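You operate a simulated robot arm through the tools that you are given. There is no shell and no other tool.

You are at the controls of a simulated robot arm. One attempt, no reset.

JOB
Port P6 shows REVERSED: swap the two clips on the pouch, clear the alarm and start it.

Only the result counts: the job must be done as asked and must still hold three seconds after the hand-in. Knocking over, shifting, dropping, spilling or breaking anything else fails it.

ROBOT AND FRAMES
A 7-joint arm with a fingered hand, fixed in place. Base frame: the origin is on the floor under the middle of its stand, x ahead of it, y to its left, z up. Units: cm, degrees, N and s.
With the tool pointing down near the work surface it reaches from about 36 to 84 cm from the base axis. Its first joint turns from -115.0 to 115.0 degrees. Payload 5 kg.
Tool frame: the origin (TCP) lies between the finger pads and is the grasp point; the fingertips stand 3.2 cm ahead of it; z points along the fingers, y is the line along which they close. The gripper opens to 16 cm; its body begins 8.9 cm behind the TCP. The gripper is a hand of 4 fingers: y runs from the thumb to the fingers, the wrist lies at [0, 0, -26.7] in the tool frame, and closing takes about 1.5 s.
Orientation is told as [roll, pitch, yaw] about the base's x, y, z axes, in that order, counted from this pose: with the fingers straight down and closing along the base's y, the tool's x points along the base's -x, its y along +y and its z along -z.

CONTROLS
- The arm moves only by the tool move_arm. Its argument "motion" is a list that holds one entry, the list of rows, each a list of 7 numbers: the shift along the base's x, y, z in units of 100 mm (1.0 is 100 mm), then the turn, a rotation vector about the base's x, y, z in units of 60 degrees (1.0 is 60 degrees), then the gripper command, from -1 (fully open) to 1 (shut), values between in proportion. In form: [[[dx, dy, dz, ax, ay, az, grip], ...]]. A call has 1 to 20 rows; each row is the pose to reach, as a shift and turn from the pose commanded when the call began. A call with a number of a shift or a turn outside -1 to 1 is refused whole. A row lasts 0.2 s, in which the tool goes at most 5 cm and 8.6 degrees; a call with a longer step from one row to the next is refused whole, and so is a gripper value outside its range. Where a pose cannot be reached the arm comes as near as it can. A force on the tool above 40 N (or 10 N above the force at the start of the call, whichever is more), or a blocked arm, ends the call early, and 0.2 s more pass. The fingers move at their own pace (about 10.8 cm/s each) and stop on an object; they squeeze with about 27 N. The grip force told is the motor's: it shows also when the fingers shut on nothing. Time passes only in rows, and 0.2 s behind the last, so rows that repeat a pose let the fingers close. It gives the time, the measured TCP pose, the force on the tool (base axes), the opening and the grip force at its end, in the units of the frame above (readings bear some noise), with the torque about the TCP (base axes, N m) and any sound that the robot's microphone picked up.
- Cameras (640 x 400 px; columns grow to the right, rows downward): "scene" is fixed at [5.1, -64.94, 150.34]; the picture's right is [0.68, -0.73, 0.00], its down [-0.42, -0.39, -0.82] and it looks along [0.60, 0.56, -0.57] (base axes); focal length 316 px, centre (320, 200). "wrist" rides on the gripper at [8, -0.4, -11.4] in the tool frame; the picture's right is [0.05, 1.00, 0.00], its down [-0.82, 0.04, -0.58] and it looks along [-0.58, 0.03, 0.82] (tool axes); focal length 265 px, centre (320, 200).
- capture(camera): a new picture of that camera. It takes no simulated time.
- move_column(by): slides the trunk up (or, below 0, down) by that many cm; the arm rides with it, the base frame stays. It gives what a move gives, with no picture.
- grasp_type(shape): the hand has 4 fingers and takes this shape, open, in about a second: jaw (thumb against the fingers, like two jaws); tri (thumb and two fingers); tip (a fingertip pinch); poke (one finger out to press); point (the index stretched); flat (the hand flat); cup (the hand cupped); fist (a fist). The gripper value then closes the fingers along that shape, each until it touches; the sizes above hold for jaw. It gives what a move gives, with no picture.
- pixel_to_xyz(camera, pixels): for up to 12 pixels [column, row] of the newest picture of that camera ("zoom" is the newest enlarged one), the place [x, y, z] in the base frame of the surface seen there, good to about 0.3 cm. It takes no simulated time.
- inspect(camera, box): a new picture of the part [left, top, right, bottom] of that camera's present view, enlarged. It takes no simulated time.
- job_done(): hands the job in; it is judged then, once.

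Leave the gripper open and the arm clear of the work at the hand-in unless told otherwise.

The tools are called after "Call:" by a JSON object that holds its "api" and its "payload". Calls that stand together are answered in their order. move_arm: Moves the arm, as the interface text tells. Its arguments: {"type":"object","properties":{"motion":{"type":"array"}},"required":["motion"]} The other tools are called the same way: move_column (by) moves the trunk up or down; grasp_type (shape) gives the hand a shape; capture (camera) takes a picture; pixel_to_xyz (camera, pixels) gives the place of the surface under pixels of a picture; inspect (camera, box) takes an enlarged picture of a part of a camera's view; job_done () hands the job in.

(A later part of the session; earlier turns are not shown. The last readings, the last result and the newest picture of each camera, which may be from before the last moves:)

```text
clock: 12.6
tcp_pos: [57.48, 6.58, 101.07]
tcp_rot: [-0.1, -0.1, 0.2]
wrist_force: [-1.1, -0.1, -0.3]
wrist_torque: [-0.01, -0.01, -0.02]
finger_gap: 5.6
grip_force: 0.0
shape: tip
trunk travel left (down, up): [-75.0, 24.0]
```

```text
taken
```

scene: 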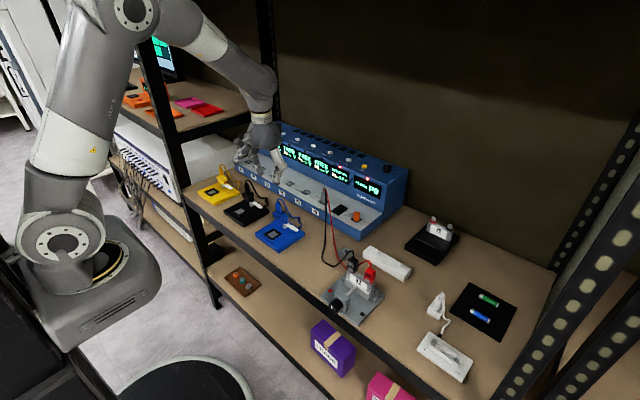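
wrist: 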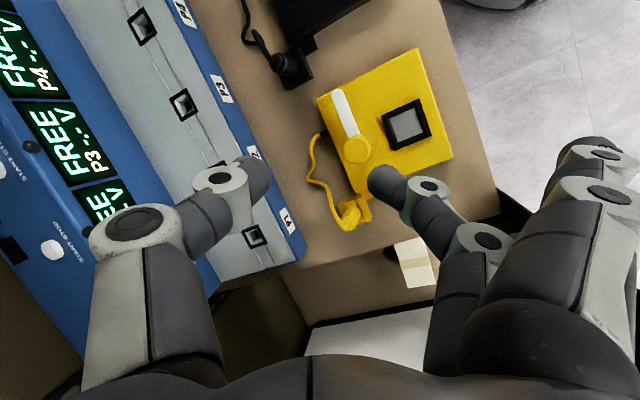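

Good tracking again. Two more 10 cm steps, with a check after each.

Call:
{"api": "move_arm", "payload": {"motion": [[[0, -0.2, 0, 0, 0, 0, 0.3], [0, -0.4, 0, 0, 0, 0, 0.3], [0, -0.6, 0, 0, 0, 0, 0.3], [0, -0.8, 0, 0, 0, 0, 0.3], [0, -1.0, 0, 0, 0, 0, 0.3], [0, -1.0, 0, 0, 0, 0, 0.3]]]}}

Call:
{"api": "capture", "payload": {"camera": "scene"}}

```text
clock: 14.0
tcp_pos: [57.46, -3.33, 101.08]
tcp_rot: [-0.1, -0.1, 0.2]
wrist_force: [-0.3, 1.2, -0.2]
wrist_torque: [-0.04, -0.02, -0.01]
finger_gap: 5.61
grip_force: 0.0
shape: tip
trunk travel left (down, up): [-75.0, 24.0]
```

```text
taken
```

scene: 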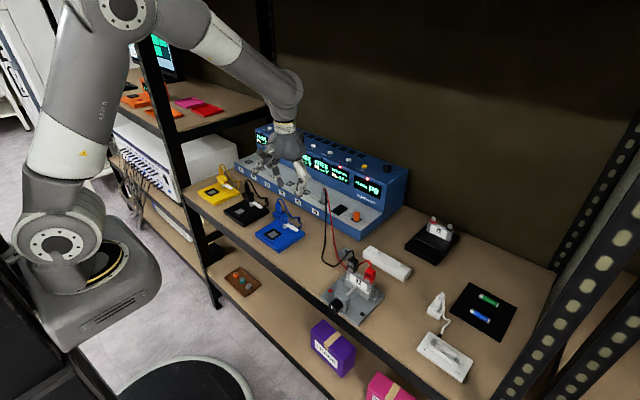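

Call:
{"api": "move_arm", "payload": {"motion": [[[0, -0.2, 0, 0, 0, 0, 0.3], [0, -0.4, 0, 0, 0, 0, 0.3], [0, -0.6, 0, 0, 0, 0, 0.3], [0, -0.8, 0, 0, 0, 0, 0.3], [0, -1.0, 0, 0, 0, 0, 0.3], [0, -1.0, 0, 0, 0, 0, 0.3]]]}}

Call:
{"api": "capture", "payload": {"camera": "scene"}}

```text
clock: 15.4
tcp_pos: [57.27, -13.61, 101.43]
tcp_rot: [0.1, 0.1, 0.2]
wrist_force: [0.2, -1.0, -0.1]
wrist_torque: [0.01, 0.02, -0.01]
finger_gap: 5.59
grip_force: 0.1
shape: tip
trunk travel left (down, up): [-75.0, 24.0]
```

```text
taken
```

scene: 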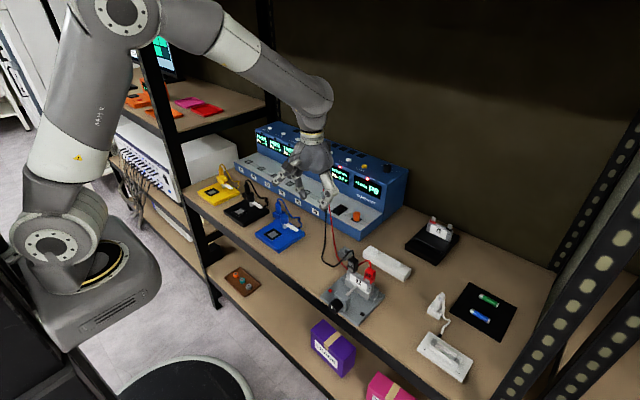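

Tracking has drifted slightly in z (+0.35), so I'll go on with smaller 5 cm steps and watch it.

Call:
{"api": "move_arm", "payload": {"motion": [[[0, -0.1, 0, 0, 0, 0, 0.3], [0, -0.2, 0, 0, 0, 0, 0.3], [0, -0.3, 0, 0, 0, 0, 0.3], [0, -0.4, 0, 0, 0, 0, 0.3], [0, -0.5, 0, 0, 0, 0, 0.3], [0, -0.5, 0, 0, 0, 0, 0.3]]]}}

Call:
{"api": "capture", "payload": {"camera": "scene"}}

```text
clock: 16.8
tcp_pos: [57.4, -18.44, 101.11]
tcp_rot: [-0.1, -0.1, 0.3]
wrist_force: [-0.1, -0.7, -0.1]
wrist_torque: [0.02, 0.03, 0.01]
finger_gap: 5.59
grip_force: 0.1
shape: tip
trunk travel left (down, up): [-75.0, 24.0]
```

```text
taken
```

scene: 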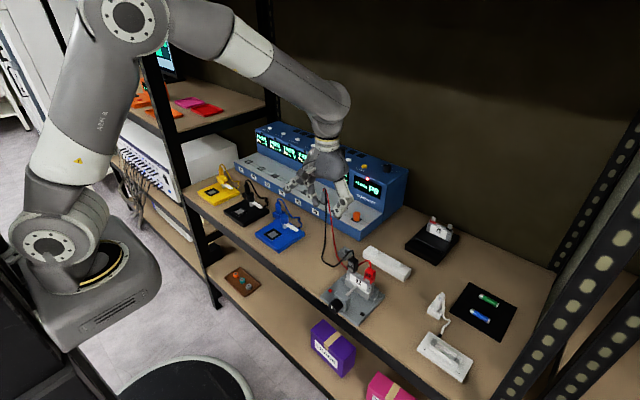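

Back on track, so that was only noise. Another 10 cm in −y and 1 cm in −x.

Call:
{"api": "move_arm", "payload": {"motion": [[[0, -0.15, 0, 0, 0, 0, 0.3], [0, -0.3, 0, 0, 0, 0, 0.3], [-0.05, -0.5, 0, 0, 0, 0, 0.3], [-0.1, -0.7, 0, 0, 0, 0, 0.3], [-0.15, -0.9, 0, 0, 0, 0, 0.3], [-0.2, -1.0, 0, 0, 0, 0, 0.3], [-0.2, -1.0, 0, 0, 0, 0, 0.3]]]}}

Call:
{"api": "capture", "payload": {"camera": "scene"}}

Call:
{"api": "capture", "payload": {"camera": "wrist"}}

```text
clock: 18.4
tcp_pos: [55.38, -28.39, 101.09]
tcp_rot: [-0.1, 0.0, 0.2]
wrist_force: [0.5, 1.0, 0.3]
wrist_torque: [-0.02, 0.01, -0.02]
finger_gap: 5.62
grip_force: 0.2
shape: tip
trunk travel left (down, up): [-75.0, 24.0]
```

```text
taken
```

scene: 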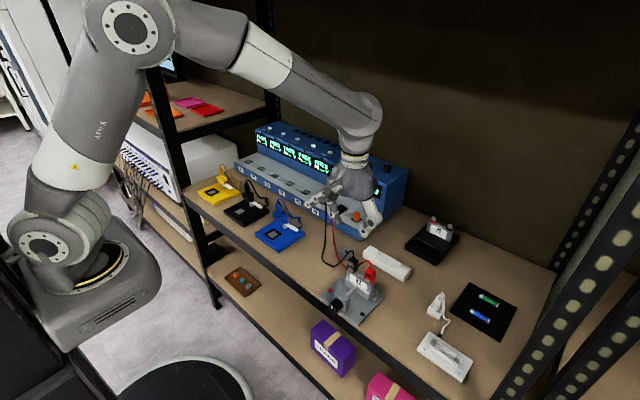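

```text
taken
```

wrist: 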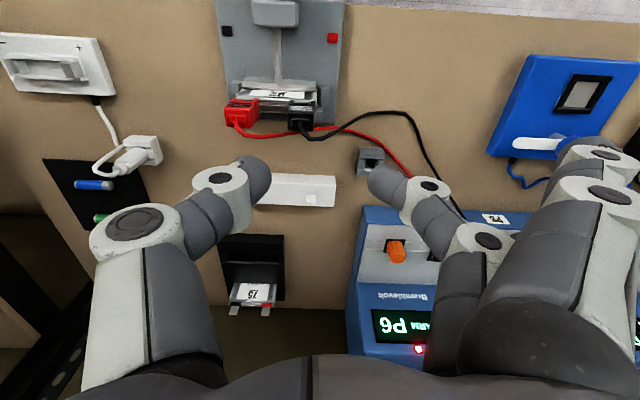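

The wrist camera sees the pouch from above: red clip near (243,112), black near (300,115). Zooming in on them.

Call:
{"api": "inspect", "payload": {"camera": "wrist", "box": [210, 60, 350, 160]}}

Call:
{"api": "pixel_to_xyz", "payload": {"camera": "wrist", "pixels": [[230, 104], [256, 104], [232, 123], [258, 120], [290, 116], [313, 113], [291, 131], [312, 128], [243, 112], [300, 120], [275, 115], [270, 95]]}}

```text
4.00 times, centred on (280, 110) of wrist
```

zoom: 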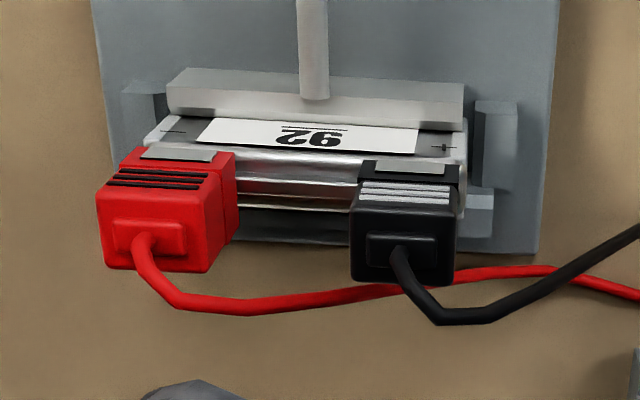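

```text
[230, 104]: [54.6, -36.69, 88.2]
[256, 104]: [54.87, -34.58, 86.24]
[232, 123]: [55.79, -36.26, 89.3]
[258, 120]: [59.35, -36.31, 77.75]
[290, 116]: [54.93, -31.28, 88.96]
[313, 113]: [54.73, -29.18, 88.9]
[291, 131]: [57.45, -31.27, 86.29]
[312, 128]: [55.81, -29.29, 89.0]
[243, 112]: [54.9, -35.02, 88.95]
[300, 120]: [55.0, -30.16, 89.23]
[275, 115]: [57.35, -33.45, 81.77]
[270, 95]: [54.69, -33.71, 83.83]
```

I have a good view of both clips. I'll zoom once more and sample the clip edges, then look at the pegs.

Call:
{"api": "inspect", "payload": {"camera": "wrist", "box": [210, 60, 350, 160]}}

Call:
{"api": "pixel_to_xyz", "payload": {"camera": "zoom", "pixels": [[104, 215], [207, 205], [108, 260], [205, 262], [355, 225], [452, 220], [358, 268], [447, 270], [155, 233], [395, 250], [180, 155], [410, 168]]}}

Call:
{"api": "inspect", "payload": {"camera": "wrist", "box": [240, 160, 360, 220]}}

```text
4.00 times, centred on (280, 110) of wrist
```

zoom: 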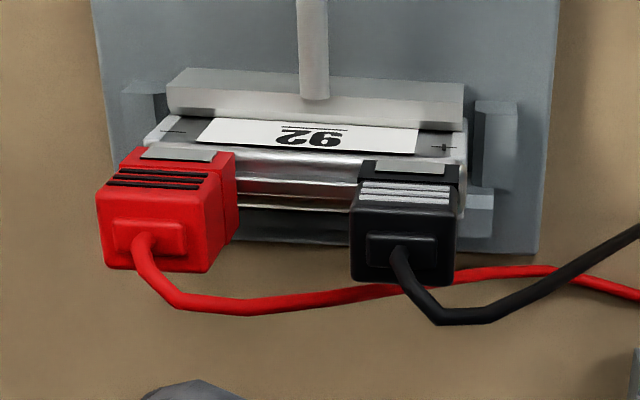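

```text
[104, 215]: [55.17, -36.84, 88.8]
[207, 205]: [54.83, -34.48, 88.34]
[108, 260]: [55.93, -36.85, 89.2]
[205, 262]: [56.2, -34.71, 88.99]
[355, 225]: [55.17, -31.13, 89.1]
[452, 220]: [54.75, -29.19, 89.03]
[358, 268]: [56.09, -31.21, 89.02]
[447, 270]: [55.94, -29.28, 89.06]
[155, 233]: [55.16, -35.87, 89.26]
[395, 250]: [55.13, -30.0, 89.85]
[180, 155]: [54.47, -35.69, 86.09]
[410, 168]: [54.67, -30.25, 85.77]
```

```text
5.33 times, centred on (300, 190) of wrist
```

zoom: 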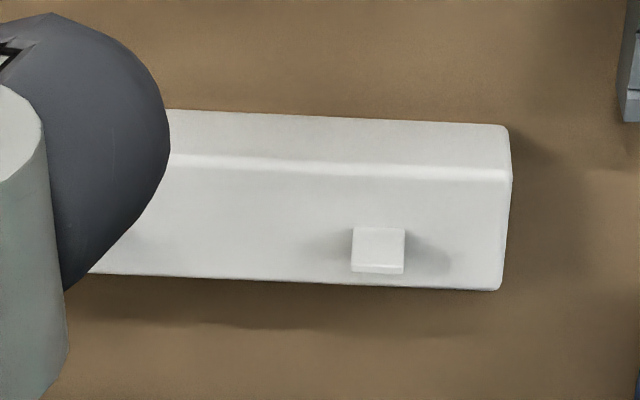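

Call:
{"api": "pixel_to_xyz", "payload": {"camera": "zoom", "pixels": [[356, 232], [400, 232], [378, 250], [354, 266], [401, 266], [378, 270], [330, 200], [450, 200], [500, 180], [500, 280], [378, 268], [378, 230]]}}

```text
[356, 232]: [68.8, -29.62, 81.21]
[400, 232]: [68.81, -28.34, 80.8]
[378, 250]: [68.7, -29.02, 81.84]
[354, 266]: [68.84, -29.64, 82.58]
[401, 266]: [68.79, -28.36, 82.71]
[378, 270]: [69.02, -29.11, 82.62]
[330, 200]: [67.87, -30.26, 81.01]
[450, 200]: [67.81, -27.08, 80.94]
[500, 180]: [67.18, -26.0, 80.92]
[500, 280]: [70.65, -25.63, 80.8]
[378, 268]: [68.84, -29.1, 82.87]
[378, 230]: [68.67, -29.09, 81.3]
```

Black clip centre is about (55.4, −30.2), red about (55.4, −35.7), and their tops are at z≈89.2. Peg 1 is at (68.9, −29.0), z 80.9–82.7. My plan has three moves:
- Black goes to peg 1.
- Red goes to the "+" tab.
- Black goes to the "−" tab.

First I'll narrow the pinch to a clip's width up here, so I know where the pads contact relative to the TCP.

Call:
{"api": "move_arm", "payload": {"motion": [[[0, 0, 0, 0, 0, 0, 0.72], [0, 0, 0, 0, 0, 0, 0.72], [0, 0, 0, 0, 0, 0, 0.72], [0, 0, 0, 0, 0, 0, 0.72]]]}}

Call:
{"api": "inspect", "payload": {"camera": "wrist", "box": [200, 120, 440, 270]}}

Call:
{"api": "pixel_to_xyz", "payload": {"camera": "zoom", "pixels": [[250, 150], [270, 160], [230, 110], [380, 150], [360, 155], [390, 120], [120, 160], [530, 160], [240, 190], [390, 185]]}}

Call:
{"api": "inspect", "payload": {"camera": "scene", "box": [290, 130, 410, 250]}}

```text
clock: 19.4
tcp_pos: [55.32, -28.35, 101.12]
tcp_rot: [-0.1, 0.0, 0.2]
wrist_force: [0.3, 0.8, -0.4]
wrist_torque: [0.01, -0.02, -0.01]
finger_gap: 2.32
grip_force: 0.2
shape: tip
trunk travel left (down, up): [-75.0, 24.0]
```

```text
2.67 times, centred on (320, 195) of wrist
```

zoom: 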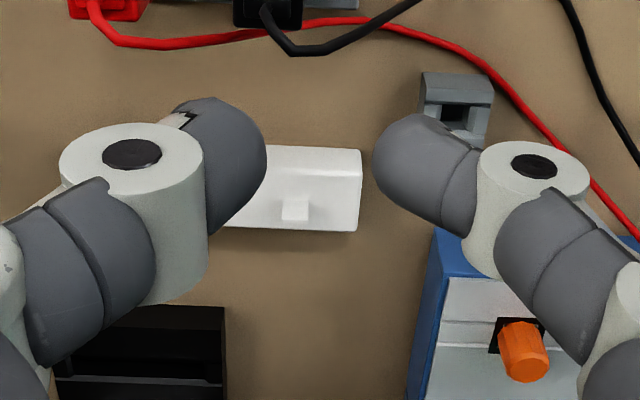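

```text
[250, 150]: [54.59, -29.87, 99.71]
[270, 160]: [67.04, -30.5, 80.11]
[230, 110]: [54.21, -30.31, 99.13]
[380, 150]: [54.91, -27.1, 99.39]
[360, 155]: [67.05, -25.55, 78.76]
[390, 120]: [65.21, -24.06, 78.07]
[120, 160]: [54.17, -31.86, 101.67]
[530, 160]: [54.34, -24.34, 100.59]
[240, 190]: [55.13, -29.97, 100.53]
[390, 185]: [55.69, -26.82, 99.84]
```

```text
3.33 times, centred on (350, 190) of scene
```

zoom: 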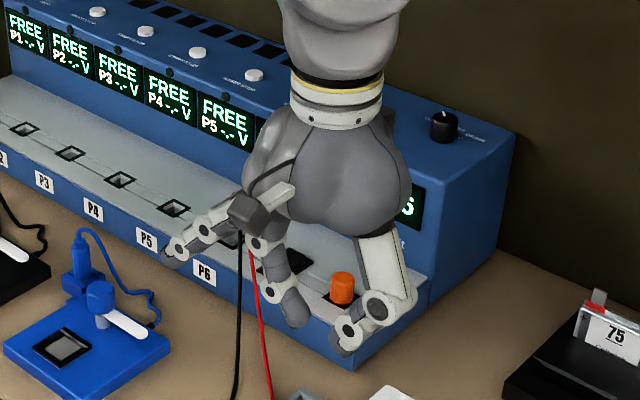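

The pads meet at the tips, about 2 cm ahead of the TCP and centred in y. I'll tilt the hand 30° so the fingers come in from the front. That keeps the knuckles off the neighbouring clip and the cables. I'll stop above the black clip.

Call:
{"api": "move_arm", "payload": {"motion": [[[0, -0.03, 0, 0, -0.1, 0, 0.63], [-0.02, -0.07, 0, 0, -0.2, 0, 0.63], [-0.03, -0.1, 0, 0, -0.3, 0, 0.63], [-0.05, -0.14, 0, 0, -0.4, 0, 0.63], [-0.06, -0.168, 0, 0, -0.5, 0, 0.63], [-0.06, -0.168, -0.1, 0, -0.5, 0, 0.63], [-0.06, -0.168, -0.25, 0, -0.5, 0, 0.63], [-0.06, -0.168, -0.4, 0, -0.5, 0, 0.63], [-0.06, -0.168, -0.4, 0, -0.5, 0, 0.63]]]}}

Call:
{"api": "capture", "payload": {"camera": "wrist"}}

Call:
{"api": "inspect", "payload": {"camera": "scene", "box": [290, 190, 430, 320]}}

```text
clock: 21.4
tcp_pos: [54.92, -30.15, 96.97]
tcp_rot: [-0.3, -30.0, 0.1]
wrist_force: [0.4, 0.0, -0.5]
wrist_torque: [-0.04, 0.02, 0.01]
finger_gap: 2.91
grip_force: 0.1
shape: tip
trunk travel left (down, up): [-75.0, 24.0]
```

```text
taken
```

wrist: 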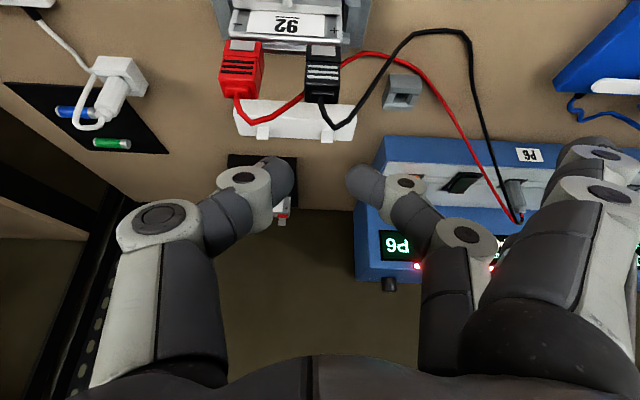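

```text
3.08 times, centred on (360, 255) of scene
```

zoom: 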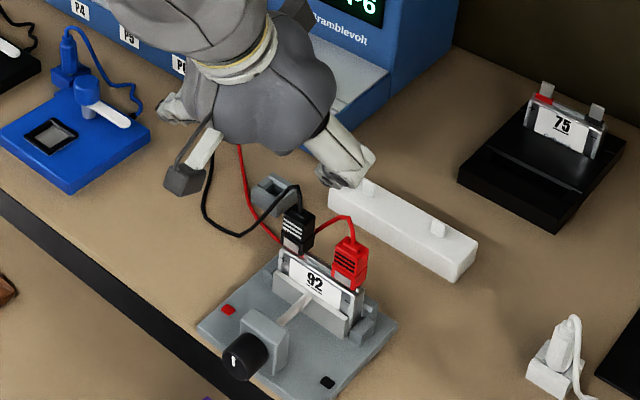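

The black clip is lined up under the pinch in y. Descending 4 cm, then I'll check before entering the clip level.

Call:
{"api": "move_arm", "payload": {"motion": [[[-0.01, 0.005, -0.15, 0, 0, 0, 0.63], [-0.01, 0.01, -0.3, 0, 0, 0, 0.63], [-0.015, 0.01, -0.42, 0, 0, 0, 0.63], [-0.015, 0.01, -0.42, 0, 0, 0, 0.63]]]}}

Call:
{"api": "inspect", "payload": {"camera": "wrist", "box": [220, 20, 440, 220]}}

Call:
{"api": "inspect", "payload": {"camera": "scene", "box": [320, 220, 400, 290]}}

```text
clock: 22.4
tcp_pos: [54.58, -29.97, 92.82]
tcp_rot: [-0.2, -30.0, 0.3]
wrist_force: [-0.7, 0.4, 0.6]
wrist_torque: [-0.01, 0.02, -0.01]
finger_gap: 2.9
grip_force: 0.1
shape: tip
trunk travel left (down, up): [-75.0, 24.0]
```

```text
2.00 times, centred on (330, 120) of wrist
```

zoom: 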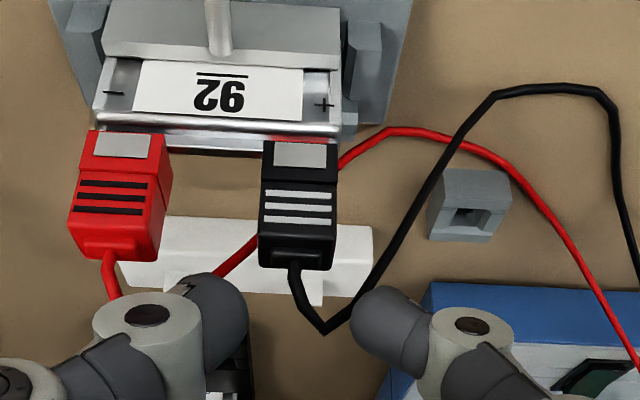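

```text
5.71 times, centred on (360, 255) of scene
```

zoom: 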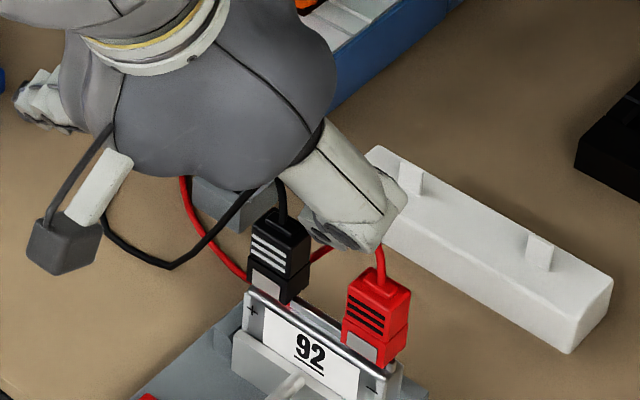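

The pinch is centred on the black clip, and the thumb clears the red one. Descending the last 2.4 cm slowly, still open.

Call:
{"api": "move_arm", "payload": {"motion": [[[0, 0, -0.08, 0, 0, 0, 0.63], [0.01, 0, -0.16, 0, 0, 0, 0.63], [0.01, -0.005, -0.24, 0, 0, 0, 0.63], [0.01, -0.005, -0.24, 0, 0, 0, 0.63]]]}}

Call:
{"api": "inspect", "payload": {"camera": "wrist", "box": [220, 80, 440, 260]}}

Call:
{"api": "inspect", "payload": {"camera": "scene", "box": [320, 220, 400, 290]}}

```text
clock: 23.4
tcp_pos: [54.7, -30.05, 90.49]
tcp_rot: [-0.2, -29.9, 0.2]
wrist_force: [-0.8, -0.1, -0.1]
wrist_torque: [-0.03, 0.0, -0.01]
finger_gap: 2.91
grip_force: 0.1
shape: tip
trunk travel left (down, up): [-75.0, 24.0]
```

```text
2.22 times, centred on (330, 170) of wrist
```

zoom: 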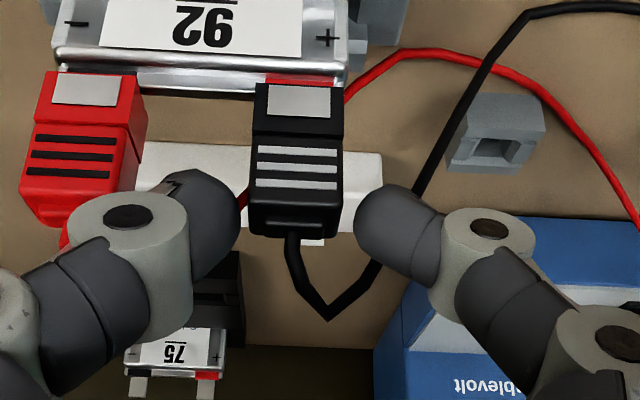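

```text
5.71 times, centred on (360, 255) of scene
```

zoom: 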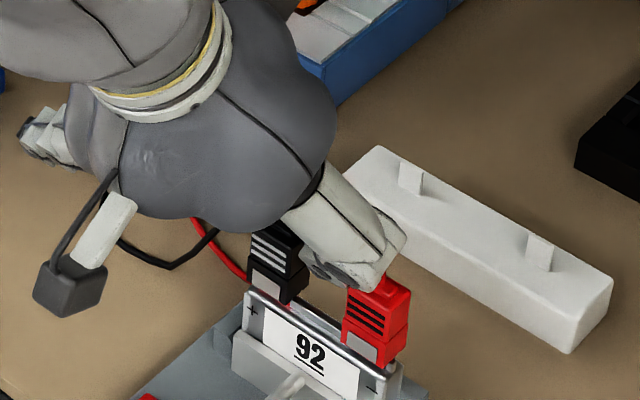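

The tips flank the black clip near its top. I'll measure depths here: thumb tip, index tip, clip edges, and the knuckle versus the red clip.

Call:
{"api": "inspect", "payload": {"camera": "wrist", "box": [220, 80, 440, 260]}}

Call:
{"api": "pixel_to_xyz", "payload": {"camera": "zoom", "pixels": [[235, 215], [225, 190], [362, 210], [375, 195], [255, 230], [335, 230], [295, 185], [75, 210], [135, 195], [130, 215], [185, 220], [100, 180]]}}

```text
2.22 times, centred on (330, 170) of wrist
```

zoom: 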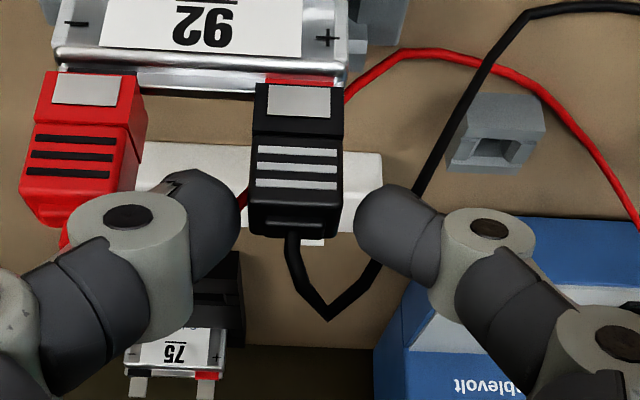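

```text
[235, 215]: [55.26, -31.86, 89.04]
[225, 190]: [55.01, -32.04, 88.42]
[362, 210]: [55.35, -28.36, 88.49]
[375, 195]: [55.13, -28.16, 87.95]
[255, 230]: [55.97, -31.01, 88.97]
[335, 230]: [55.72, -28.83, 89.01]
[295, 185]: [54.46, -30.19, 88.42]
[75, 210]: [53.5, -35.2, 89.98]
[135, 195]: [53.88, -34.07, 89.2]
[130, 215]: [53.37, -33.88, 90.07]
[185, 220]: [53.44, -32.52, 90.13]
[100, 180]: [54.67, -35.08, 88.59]
```

The contact height is about z 88.4, and the knuckle sits just above and in front of the red clip. I'll lower 0.3 cm more and close on the black clip.

Call:
{"api": "move_arm", "payload": {"motion": [[[0, 0, -0.03, 0, 0, 0, 0.63], [0, 0, -0.03, 0, 0, 0, 0.75], [0, 0, -0.03, 0, 0, 0, 0.85], [0, 0, -0.03, 0, 0, 0, 1], [0, 0, -0.03, 0, 0, 0, 1], [0, 0, -0.03, 0, 0, 0, 1], [0, 0, -0.03, 0, 0, 0, 1]]]}}

Call:
{"api": "inspect", "payload": {"camera": "wrist", "box": [220, 80, 440, 260]}}

```text
clock: 25.0
tcp_pos: [54.83, -30.24, 90.16]
tcp_rot: [-0.3, -30.0, 0.2]
wrist_force: [0.7, -0.3, -0.4]
wrist_torque: [-0.03, 0.03, -0.02]
finger_gap: 1.84
grip_force: 26.8
shape: tip
trunk travel left (down, up): [-75.0, 24.0]
```

```text
2.22 times, centred on (330, 170) of wrist
```

zoom: 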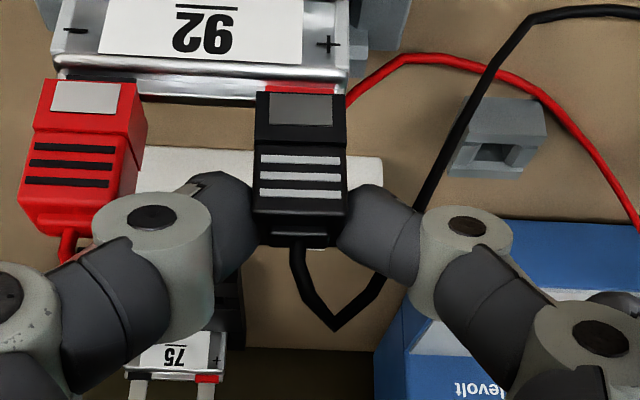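

The black clip is gripped (gap 1.84 cm, 26.8 N). Lifting straight up slowly.

Call:
{"api": "move_arm", "payload": {"motion": [[[0, 0, 0.03, 0, 0, 0, 1], [0, 0, 0.06, 0, 0, 0, 1], [0, 0, 0.1, 0, 0, 0, 1], [0, 0, 0.14, 0, 0, 0, 1], [0, 0, 0.18, 0, 0, 0, 1], [0, 0, 0.22, 0, 0, 0, 1], [0, 0, 0.26, 0, 0, 0, 1], [0, 0, 0.3, 0, 0, 0, 1]]]}}

Call:
{"api": "inspect", "payload": {"camera": "wrist", "box": [220, 80, 440, 260]}}

Call:
{"api": "inspect", "payload": {"camera": "scene", "box": [320, 220, 400, 290]}}

```text
clock: 26.8
tcp_pos: [54.85, -30.01, 93.27]
tcp_rot: [-0.2, -29.9, 0.2]
wrist_force: [-0.3, 0.2, -0.8]
wrist_torque: [-0.04, 0.0, 0.03]
finger_gap: 1.81
grip_force: 27.1
shape: tip
trunk travel left (down, up): [-75.0, 24.0]
```

```text
2.22 times, centred on (330, 170) of wrist
```

zoom: 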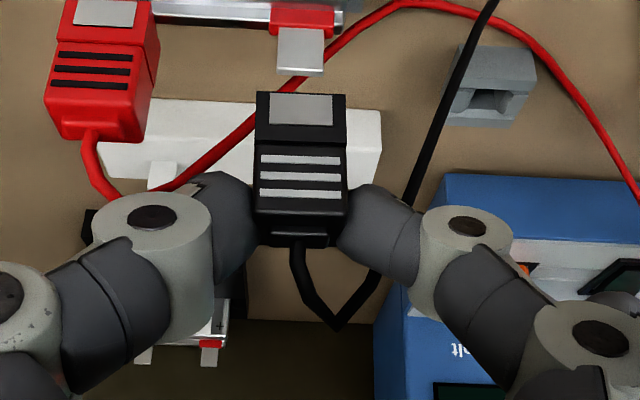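

```text
5.71 times, centred on (360, 255) of scene
```

zoom: 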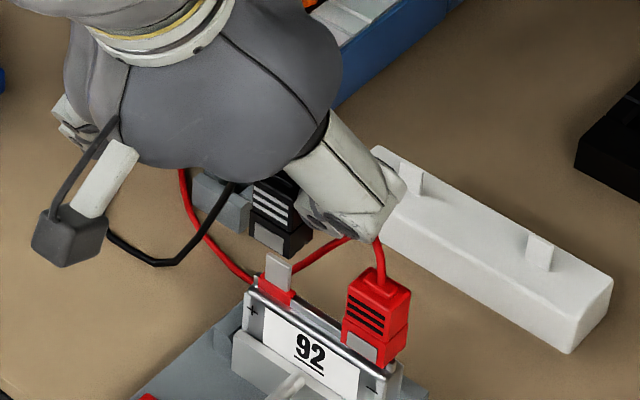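

The black clip is off, and the "+" tab is exposed (silver, red at its base). I'll measure the tab and the clip's position in the hand.

Call:
{"api": "inspect", "payload": {"camera": "wrist", "box": [250, 70, 390, 190]}}

Call:
{"api": "pixel_to_xyz", "payload": {"camera": "zoom", "pixels": [[300, 62], [280, 60], [318, 58], [282, 100], [320, 96], [300, 80], [235, 125], [350, 125], [290, 125], [290, 165], [240, 190], [345, 190]]}}

Call:
{"api": "inspect", "payload": {"camera": "scene", "box": [345, 240, 395, 290]}}

Call:
{"api": "pixel_to_xyz", "payload": {"camera": "zoom", "pixels": [[170, 150], [160, 125], [185, 135], [160, 170], [185, 180], [170, 190], [150, 60], [130, 100]]}}

```text
3.33 times, centred on (320, 130) of wrist
```

zoom: 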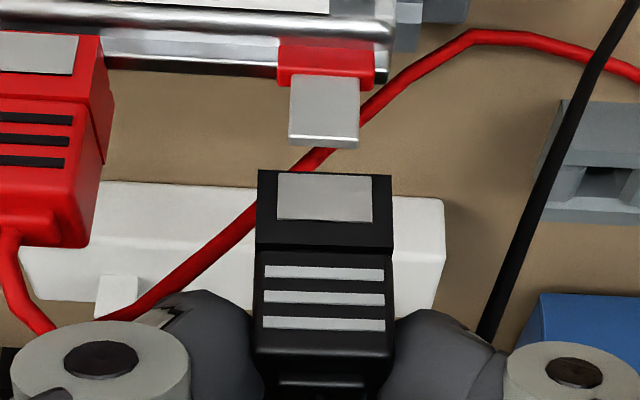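

```text
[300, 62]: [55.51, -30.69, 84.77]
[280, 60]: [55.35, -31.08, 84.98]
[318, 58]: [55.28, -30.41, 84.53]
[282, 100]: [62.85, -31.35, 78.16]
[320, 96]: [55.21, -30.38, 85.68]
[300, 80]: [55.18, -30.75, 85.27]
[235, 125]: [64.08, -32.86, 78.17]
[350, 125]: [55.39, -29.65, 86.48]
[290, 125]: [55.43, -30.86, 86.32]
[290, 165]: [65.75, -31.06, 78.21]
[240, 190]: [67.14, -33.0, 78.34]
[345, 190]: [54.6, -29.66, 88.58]
```

```text
8.00 times, centred on (370, 265) of scene
```

zoom: 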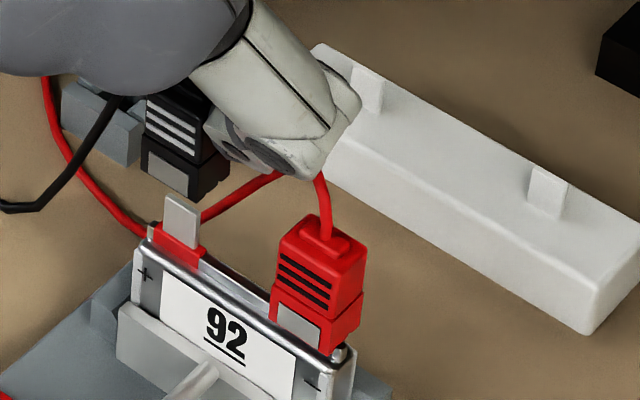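

```text
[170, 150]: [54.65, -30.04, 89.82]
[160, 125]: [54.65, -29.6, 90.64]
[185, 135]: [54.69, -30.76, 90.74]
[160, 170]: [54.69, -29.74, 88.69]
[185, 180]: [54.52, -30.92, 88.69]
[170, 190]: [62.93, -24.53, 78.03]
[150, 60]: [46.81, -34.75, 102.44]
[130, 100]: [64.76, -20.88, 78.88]
```

The tab centre is at about (55.35, −30.2), 1.4 cm wide, much like the pegs. The clip is square in the hand. I'll raise 4 cm more to clear the red cable, then move toward peg 1.

Call:
{"api": "move_arm", "payload": {"motion": [[[0, 0, 0.1, 0, 0, 0, 1], [0, 0, 0.2, 0, 0, 0, 1], [0, 0, 0.3, 0, 0, 0, 1], [0, 0, 0.4, 0, 0, 0, 1], [0.1, 0.02, 0.4, 0, 0, 0, 1], [0.25, 0.04, 0.4, 0, 0, 0, 1], [0.4, 0.06, 0.4, 0, 0, 0, 1], [0.55, 0.08, 0.4, 0, 0, 0, 1], [0.7, 0.1, 0.4, 0, 0, 0, 1], [0.7, 0.1, 0.4, 0, 0, 0, 1]]]}}

Call:
{"api": "capture", "payload": {"camera": "scene"}}

Call:
{"api": "capture", "payload": {"camera": "wrist"}}

```text
clock: 29.0
tcp_pos: [61.8, -29.03, 97.11]
tcp_rot: [-0.2, -29.8, 0.1]
wrist_force: [-0.6, 0.6, 0.2]
wrist_torque: [-0.02, -0.02, 0.02]
finger_gap: 1.79
grip_force: 27.2
shape: tip
trunk travel left (down, up): [-75.0, 24.0]
```

```text
taken
```

scene: 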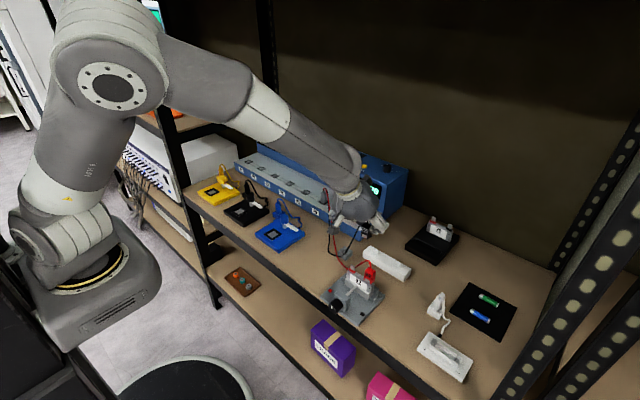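

```text
taken
```

wrist: 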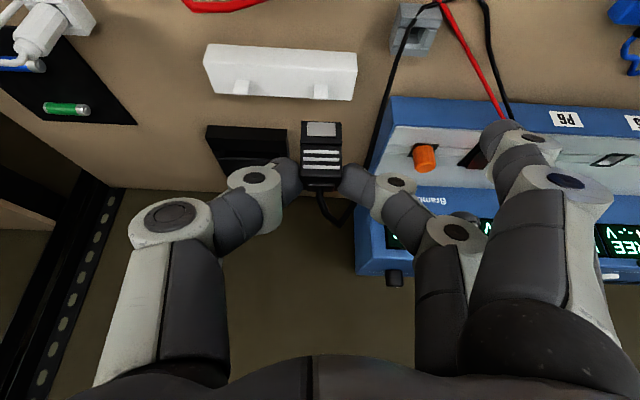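

Good. Next I'll finish the move over peg 1 (+6.5 cm in x, +0.2 in y) and lower to about z 91 to check alignment.

Call:
{"api": "move_arm", "payload": {"motion": [[[0.15, 0.01, 0, 0, 0, 0, 1], [0.3, 0.02, 0, 0, 0, 0, 1], [0.45, 0.02, 0, 0, 0, 0, 1], [0.6, 0.02, 0, 0, 0, 0, 1], [0.655, 0.02, -0.1, 0, 0, 0, 1], [0.655, 0.02, -0.25, 0, 0, 0, 1], [0.655, 0.02, -0.4, 0, 0, 0, 1], [0.655, 0.02, -0.55, 0, 0, 0, 1], [0.655, 0.02, -0.6, 0, 0, 0, 1], [0.655, 0.02, -0.6, 0, 0, 0, 1]]]}}

Call:
{"api": "capture", "payload": {"camera": "wrist"}}

Call:
{"api": "inspect", "payload": {"camera": "scene", "box": [320, 200, 430, 300]}}

```text
clock: 31.2
tcp_pos: [68.3, -28.87, 91.17]
tcp_rot: [-0.1, -29.9, 0.2]
wrist_force: [0.1, 0.5, -0.1]
wrist_torque: [-0.01, -0.03, 0.02]
finger_gap: 1.8
grip_force: 27.5
shape: tip
trunk travel left (down, up): [-75.0, 24.0]
```

```text
taken
```

wrist: 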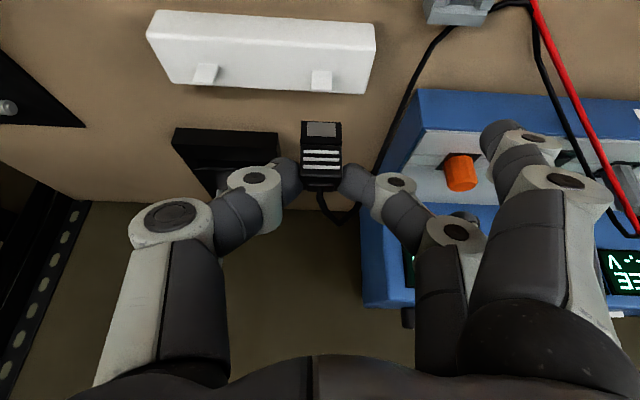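

```text
4.00 times, centred on (375, 250) of scene
```

zoom: 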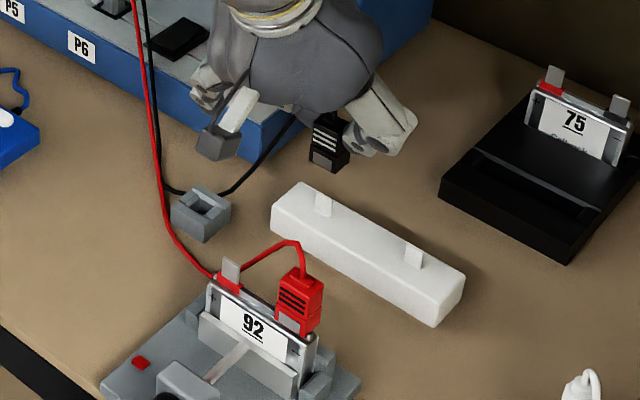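

The clip hangs over peg 1, aligned in the picture (clip at column ~321, peg at ~321). I'll measure the peg again from here.

Call:
{"api": "inspect", "payload": {"camera": "wrist", "box": [250, 40, 390, 180]}}

Call:
{"api": "pixel_to_xyz", "payload": {"camera": "zoom", "pixels": [[290, 100], [320, 100], [335, 100], [293, 138], [330, 138], [310, 140], [310, 120], [268, 250], [335, 250], [300, 250], [230, 90], [400, 100]]}}

```text
2.86 times, centred on (320, 110) of wrist
```

zoom: 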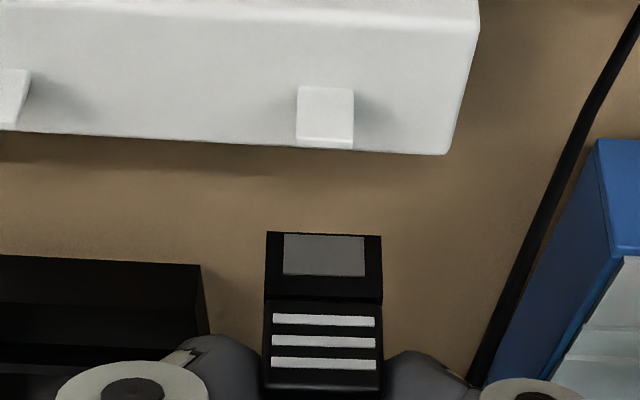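

```text
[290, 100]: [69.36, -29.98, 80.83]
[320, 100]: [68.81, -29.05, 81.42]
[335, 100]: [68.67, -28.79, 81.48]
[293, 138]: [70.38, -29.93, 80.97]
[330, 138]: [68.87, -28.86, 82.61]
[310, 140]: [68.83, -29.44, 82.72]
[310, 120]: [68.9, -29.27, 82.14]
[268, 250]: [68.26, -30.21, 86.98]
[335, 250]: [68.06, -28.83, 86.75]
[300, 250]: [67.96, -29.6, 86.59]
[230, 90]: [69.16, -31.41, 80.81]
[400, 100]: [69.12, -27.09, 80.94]
```

The clip (centre y −29.08, front face x 68.05) and the peg (y −28.97, face x 68.8) line up within 0.1 cm. Before lowering 5 cm, I'll check the two unused fingers against the cycler's front panel.

Call:
{"api": "inspect", "payload": {"camera": "wrist", "box": [400, 80, 640, 260]}}

Call:
{"api": "pixel_to_xyz", "payload": {"camera": "zoom", "pixels": [[250, 110], [235, 130], [290, 100], [340, 145], [450, 270], [60, 40], [20, 110], [110, 200], [160, 250], [215, 200], [160, 180], [620, 90]]}}

Call:
{"api": "inspect", "payload": {"camera": "scene", "box": [310, 180, 400, 260]}}

Call:
{"api": "pixel_to_xyz", "payload": {"camera": "zoom", "pixels": [[205, 130], [190, 150], [185, 170], [210, 180], [240, 200], [275, 200], [330, 130], [130, 120], [260, 190], [170, 190]]}}

```text
2.22 times, centred on (520, 170) of wrist
```

zoom: 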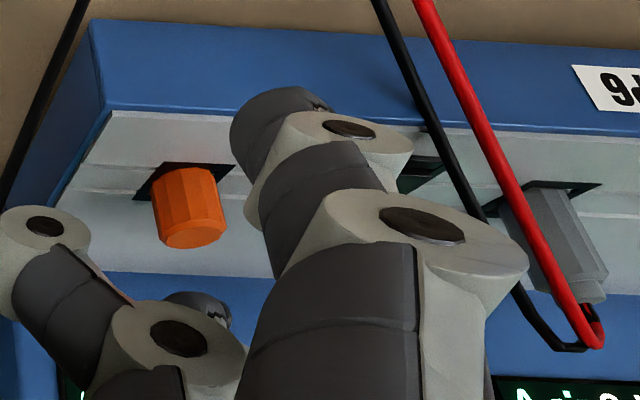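

```text
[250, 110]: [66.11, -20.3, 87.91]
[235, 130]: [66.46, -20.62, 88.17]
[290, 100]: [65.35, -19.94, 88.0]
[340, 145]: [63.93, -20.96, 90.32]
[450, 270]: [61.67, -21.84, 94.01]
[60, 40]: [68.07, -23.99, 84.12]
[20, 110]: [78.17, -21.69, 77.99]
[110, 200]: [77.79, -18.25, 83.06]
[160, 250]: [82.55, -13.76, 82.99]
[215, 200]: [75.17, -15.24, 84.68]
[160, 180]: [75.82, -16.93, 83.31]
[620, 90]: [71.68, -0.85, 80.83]
```

```text
5.00 times, centred on (355, 220) of scene
```

zoom: 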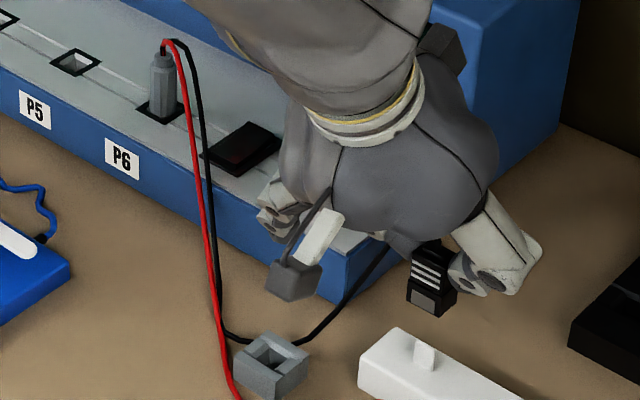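

```text
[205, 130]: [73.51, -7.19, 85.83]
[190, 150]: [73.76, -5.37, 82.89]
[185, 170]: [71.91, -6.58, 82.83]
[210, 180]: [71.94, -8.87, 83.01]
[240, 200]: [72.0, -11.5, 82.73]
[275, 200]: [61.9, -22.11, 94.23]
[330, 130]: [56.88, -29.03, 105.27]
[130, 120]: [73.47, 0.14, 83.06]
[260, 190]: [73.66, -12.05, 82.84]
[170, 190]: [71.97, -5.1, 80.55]
```

Call:
{"api": "inspect", "payload": {"camera": "wrist", "box": [400, 80, 640, 260]}}

Call:
{"api": "pixel_to_xyz", "payload": {"camera": "zoom", "pixels": [[205, 303], [215, 320], [190, 300], [175, 340], [100, 30], [95, 100], [110, 115], [60, 200], [45, 225], [230, 160]]}}

```text
2.22 times, centred on (520, 170) of wrist
```

zoom: 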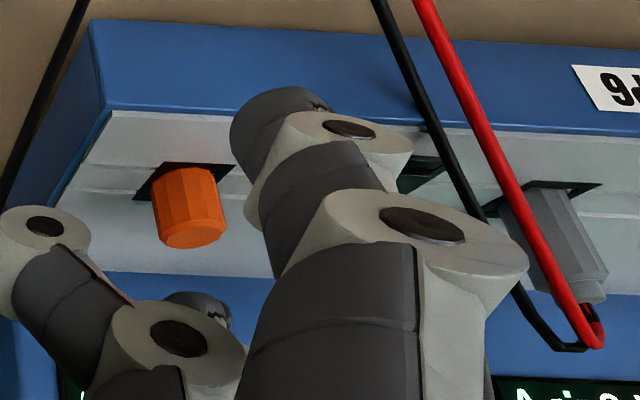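

```text
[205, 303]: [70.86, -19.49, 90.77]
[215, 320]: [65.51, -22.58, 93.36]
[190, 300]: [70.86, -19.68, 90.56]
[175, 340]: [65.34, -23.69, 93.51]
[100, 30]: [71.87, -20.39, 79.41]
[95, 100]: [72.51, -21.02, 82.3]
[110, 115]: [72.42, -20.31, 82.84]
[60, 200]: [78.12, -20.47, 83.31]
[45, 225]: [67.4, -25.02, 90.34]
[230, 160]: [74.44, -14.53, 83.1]
```

Call:
{"api": "inspect", "payload": {"camera": "scene", "box": [340, 235, 390, 275]}}

Call:
{"api": "pixel_to_xyz", "payload": {"camera": "zoom", "pixels": [[85, 110], [120, 160], [150, 130], [110, 95], [165, 145], [120, 210], [60, 150], [140, 100], [100, 130]]}}

```text
10.00 times, centred on (365, 255) of scene
```

zoom: 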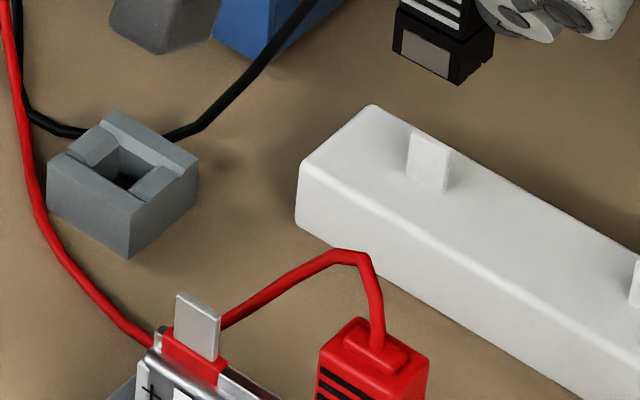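

```text
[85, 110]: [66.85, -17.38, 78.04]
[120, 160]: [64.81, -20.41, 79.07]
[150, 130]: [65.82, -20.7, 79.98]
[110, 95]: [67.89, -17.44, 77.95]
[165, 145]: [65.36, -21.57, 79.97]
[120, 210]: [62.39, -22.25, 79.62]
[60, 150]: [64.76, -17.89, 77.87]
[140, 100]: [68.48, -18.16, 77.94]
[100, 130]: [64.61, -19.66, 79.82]
```

The grey block's top is at z≈80 and the panel's at z≈83. Both stay 1–2 cm below the unused fingers at the seating height. Lowering 3 cm first.

Call:
{"api": "move_arm", "payload": {"motion": [[[0.005, 0.005, -0.1, 0, 0, 0, 1], [0.005, 0.01, -0.2, 0, 0, 0, 1], [0.005, 0.01, -0.28, 0, 0, 0, 1], [0.005, 0.01, -0.28, 0, 0, 0, 1]]]}}

Call:
{"api": "inspect", "payload": {"camera": "wrist", "box": [250, 60, 390, 200]}}

Call:
{"api": "inspect", "payload": {"camera": "scene", "box": [330, 200, 430, 290]}}

```text
clock: 32.2
tcp_pos: [68.33, -28.99, 88.36]
tcp_rot: [0.0, -30.0, 0.2]
wrist_force: [-0.5, 0.3, 0.3]
wrist_torque: [0.01, -0.05, -0.02]
finger_gap: 1.79
grip_force: 27.3
shape: tip
trunk travel left (down, up): [-75.0, 24.0]
```

```text
2.86 times, centred on (320, 130) of wrist
```

zoom: 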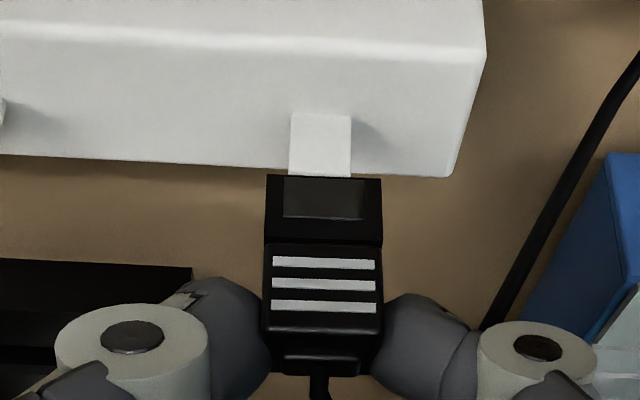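

```text
4.44 times, centred on (380, 245) of scene
```

zoom: 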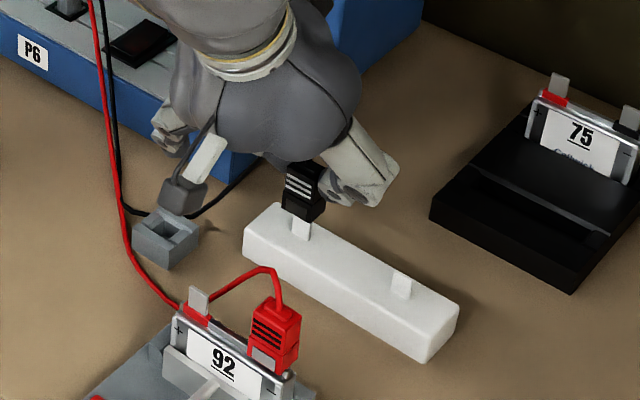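

The peg (column ~320) and the clip (column ~323) are aligned. Now I'll press down slowly onto the peg.

Call:
{"api": "move_arm", "payload": {"motion": [[[0, 0, -0.03, 0, 0, 0, 1], [0, 0, -0.06, 0, 0, 0, 1], [0, 0, -0.09, 0, 0, 0, 1], [0, 0, -0.12, 0, 0, 0, 1], [0, 0, -0.14, 0, 0, 0, 1], [0, 0, -0.16, 0, 0, 0, 1], [0, 0, -0.18, 0, 0, 0, 1], [0, 0, -0.18, 0, 0, 0, 1]]]}}

Call:
{"api": "inspect", "payload": {"camera": "wrist", "box": [250, 60, 390, 200]}}

Call:
{"api": "inspect", "payload": {"camera": "scene", "box": [330, 200, 430, 290]}}

```text
clock: 34.0
tcp_pos: [68.28, -28.8, 86.44]
tcp_rot: [-0.2, -30.0, 0.3]
wrist_force: [0.1, -1.5, 1.3]
wrist_torque: [-0.04, -0.01, 0.01]
finger_gap: 1.81
grip_force: 26.2
shape: tip
trunk travel left (down, up): [-75.0, 24.0]
```

```text
2.86 times, centred on (320, 130) of wrist
```

zoom: 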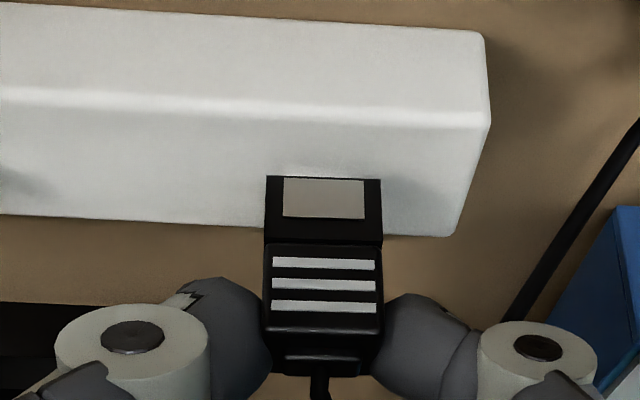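

```text
4.44 times, centred on (380, 245) of scene
```

zoom: 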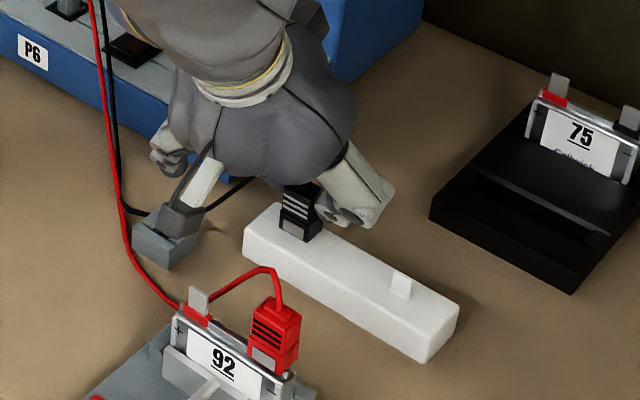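

The clip has gone over the peg with almost no resistance. A bit further down, until it seats.

Call:
{"api": "move_arm", "payload": {"motion": [[[0, 0, -0.015, 0, 0, 0, 1], [0, 0, -0.03, 0, 0, 0, 1], [0, 0, -0.04, 0, 0, 0, 1], [0, 0, -0.04, 0, 0, 0, 1]]]}}

Call:
{"api": "inspect", "payload": {"camera": "scene", "box": [350, 220, 410, 270]}}

```text
clock: 35.0
tcp_pos: [68.3, -28.78, 86.22]
tcp_rot: [-0.3, -30.0, 0.2]
wrist_force: [-0.4, -2.9, 2.3]
wrist_torque: [-0.05, -0.01, -0.02]
finger_gap: 1.8
grip_force: 26.9
shape: tip
trunk travel left (down, up): [-75.0, 24.0]
```

```text
8.00 times, centred on (380, 245) of scene
```

zoom: 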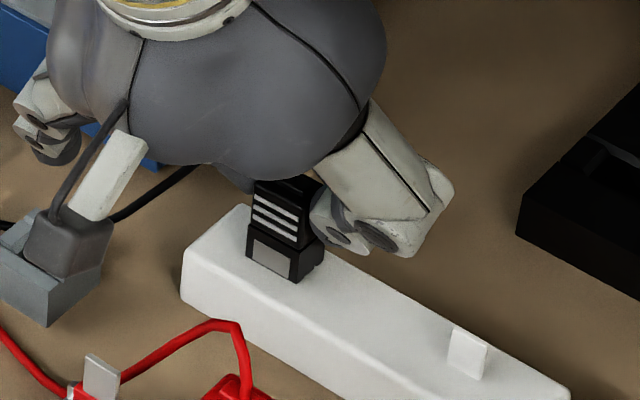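

Call:
{"api": "move_arm", "payload": {"motion": [[[0, 0, -0.01, 0, 0, 0, 1], [0, 0, -0.02, 0, 0, 0, 1], [0, 0, -0.03, 0, 0, 0, 1], [0, 0, -0.03, 0, 0, 0, 1]]]}}

Call:
{"api": "inspect", "payload": {"camera": "wrist", "box": [250, 60, 390, 200]}}

```text
clock: 36.0
tcp_pos: [68.41, -28.7, 86.03]
tcp_rot: [-0.2, -30.1, 0.3]
wrist_force: [-1.1, -3.6, 9.5]
wrist_torque: [-0.02, -0.03, -0.02]
finger_gap: 1.83
grip_force: 27.3
shape: tip
trunk travel left (down, up): [-75.0, 24.0]
```

```text
2.86 times, centred on (320, 130) of wrist
```

zoom: 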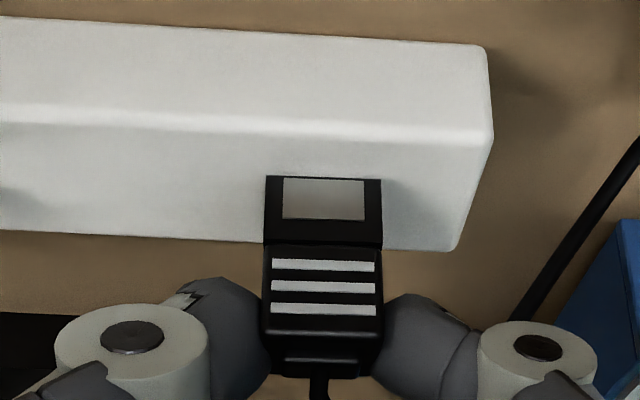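

It's seated, with 9.5 N of reaction force. I'll open the pinch gently and raise the hand straight up.

Call:
{"api": "move_arm", "payload": {"motion": [[[0, 0, 0.02, 0, 0, 0, 0.85], [0, 0, 0.02, 0, 0, 0, 0.7], [0, 0, 0.02, 0, 0, 0, 0.6], [0, 0, 0.02, 0, 0, 0, 0.6], [0, 0, 0.08, 0, 0, 0, 0.6], [0, 0, 0.16, 0, 0, 0, 0.6], [0, 0, 0.24, 0, 0, 0, 0.6], [0, 0, 0.32, 0, 0, 0, 0.6]]]}}

Call:
{"api": "capture", "payload": {"camera": "wrist"}}

Call:
{"api": "inspect", "payload": {"camera": "scene", "box": [330, 200, 430, 290]}}

```text
clock: 37.8
tcp_pos: [68.29, -28.86, 89.14]
tcp_rot: [-0.1, -29.9, 0.2]
wrist_force: [-0.5, -0.4, -0.1]
wrist_torque: [0.06, 0.02, -0.03]
finger_gap: 3.18
grip_force: 0.0
shape: tip
trunk travel left (down, up): [-75.0, 24.0]
```

```text
taken
```

wrist: 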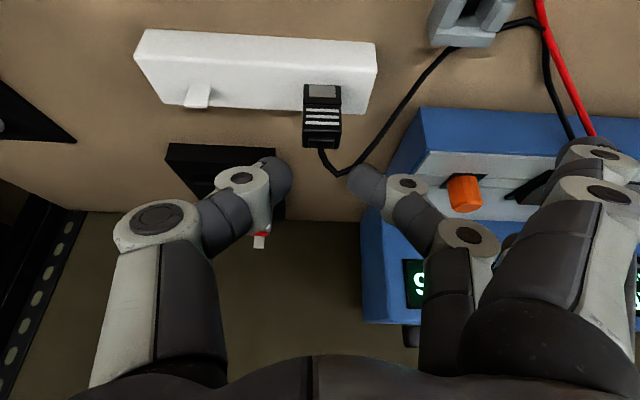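

```text
4.44 times, centred on (380, 245) of scene
```

zoom: 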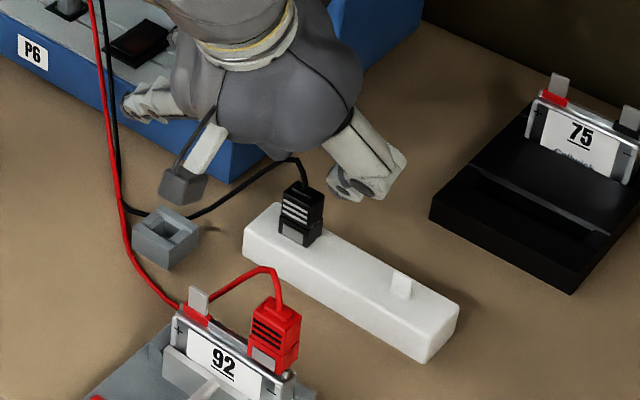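

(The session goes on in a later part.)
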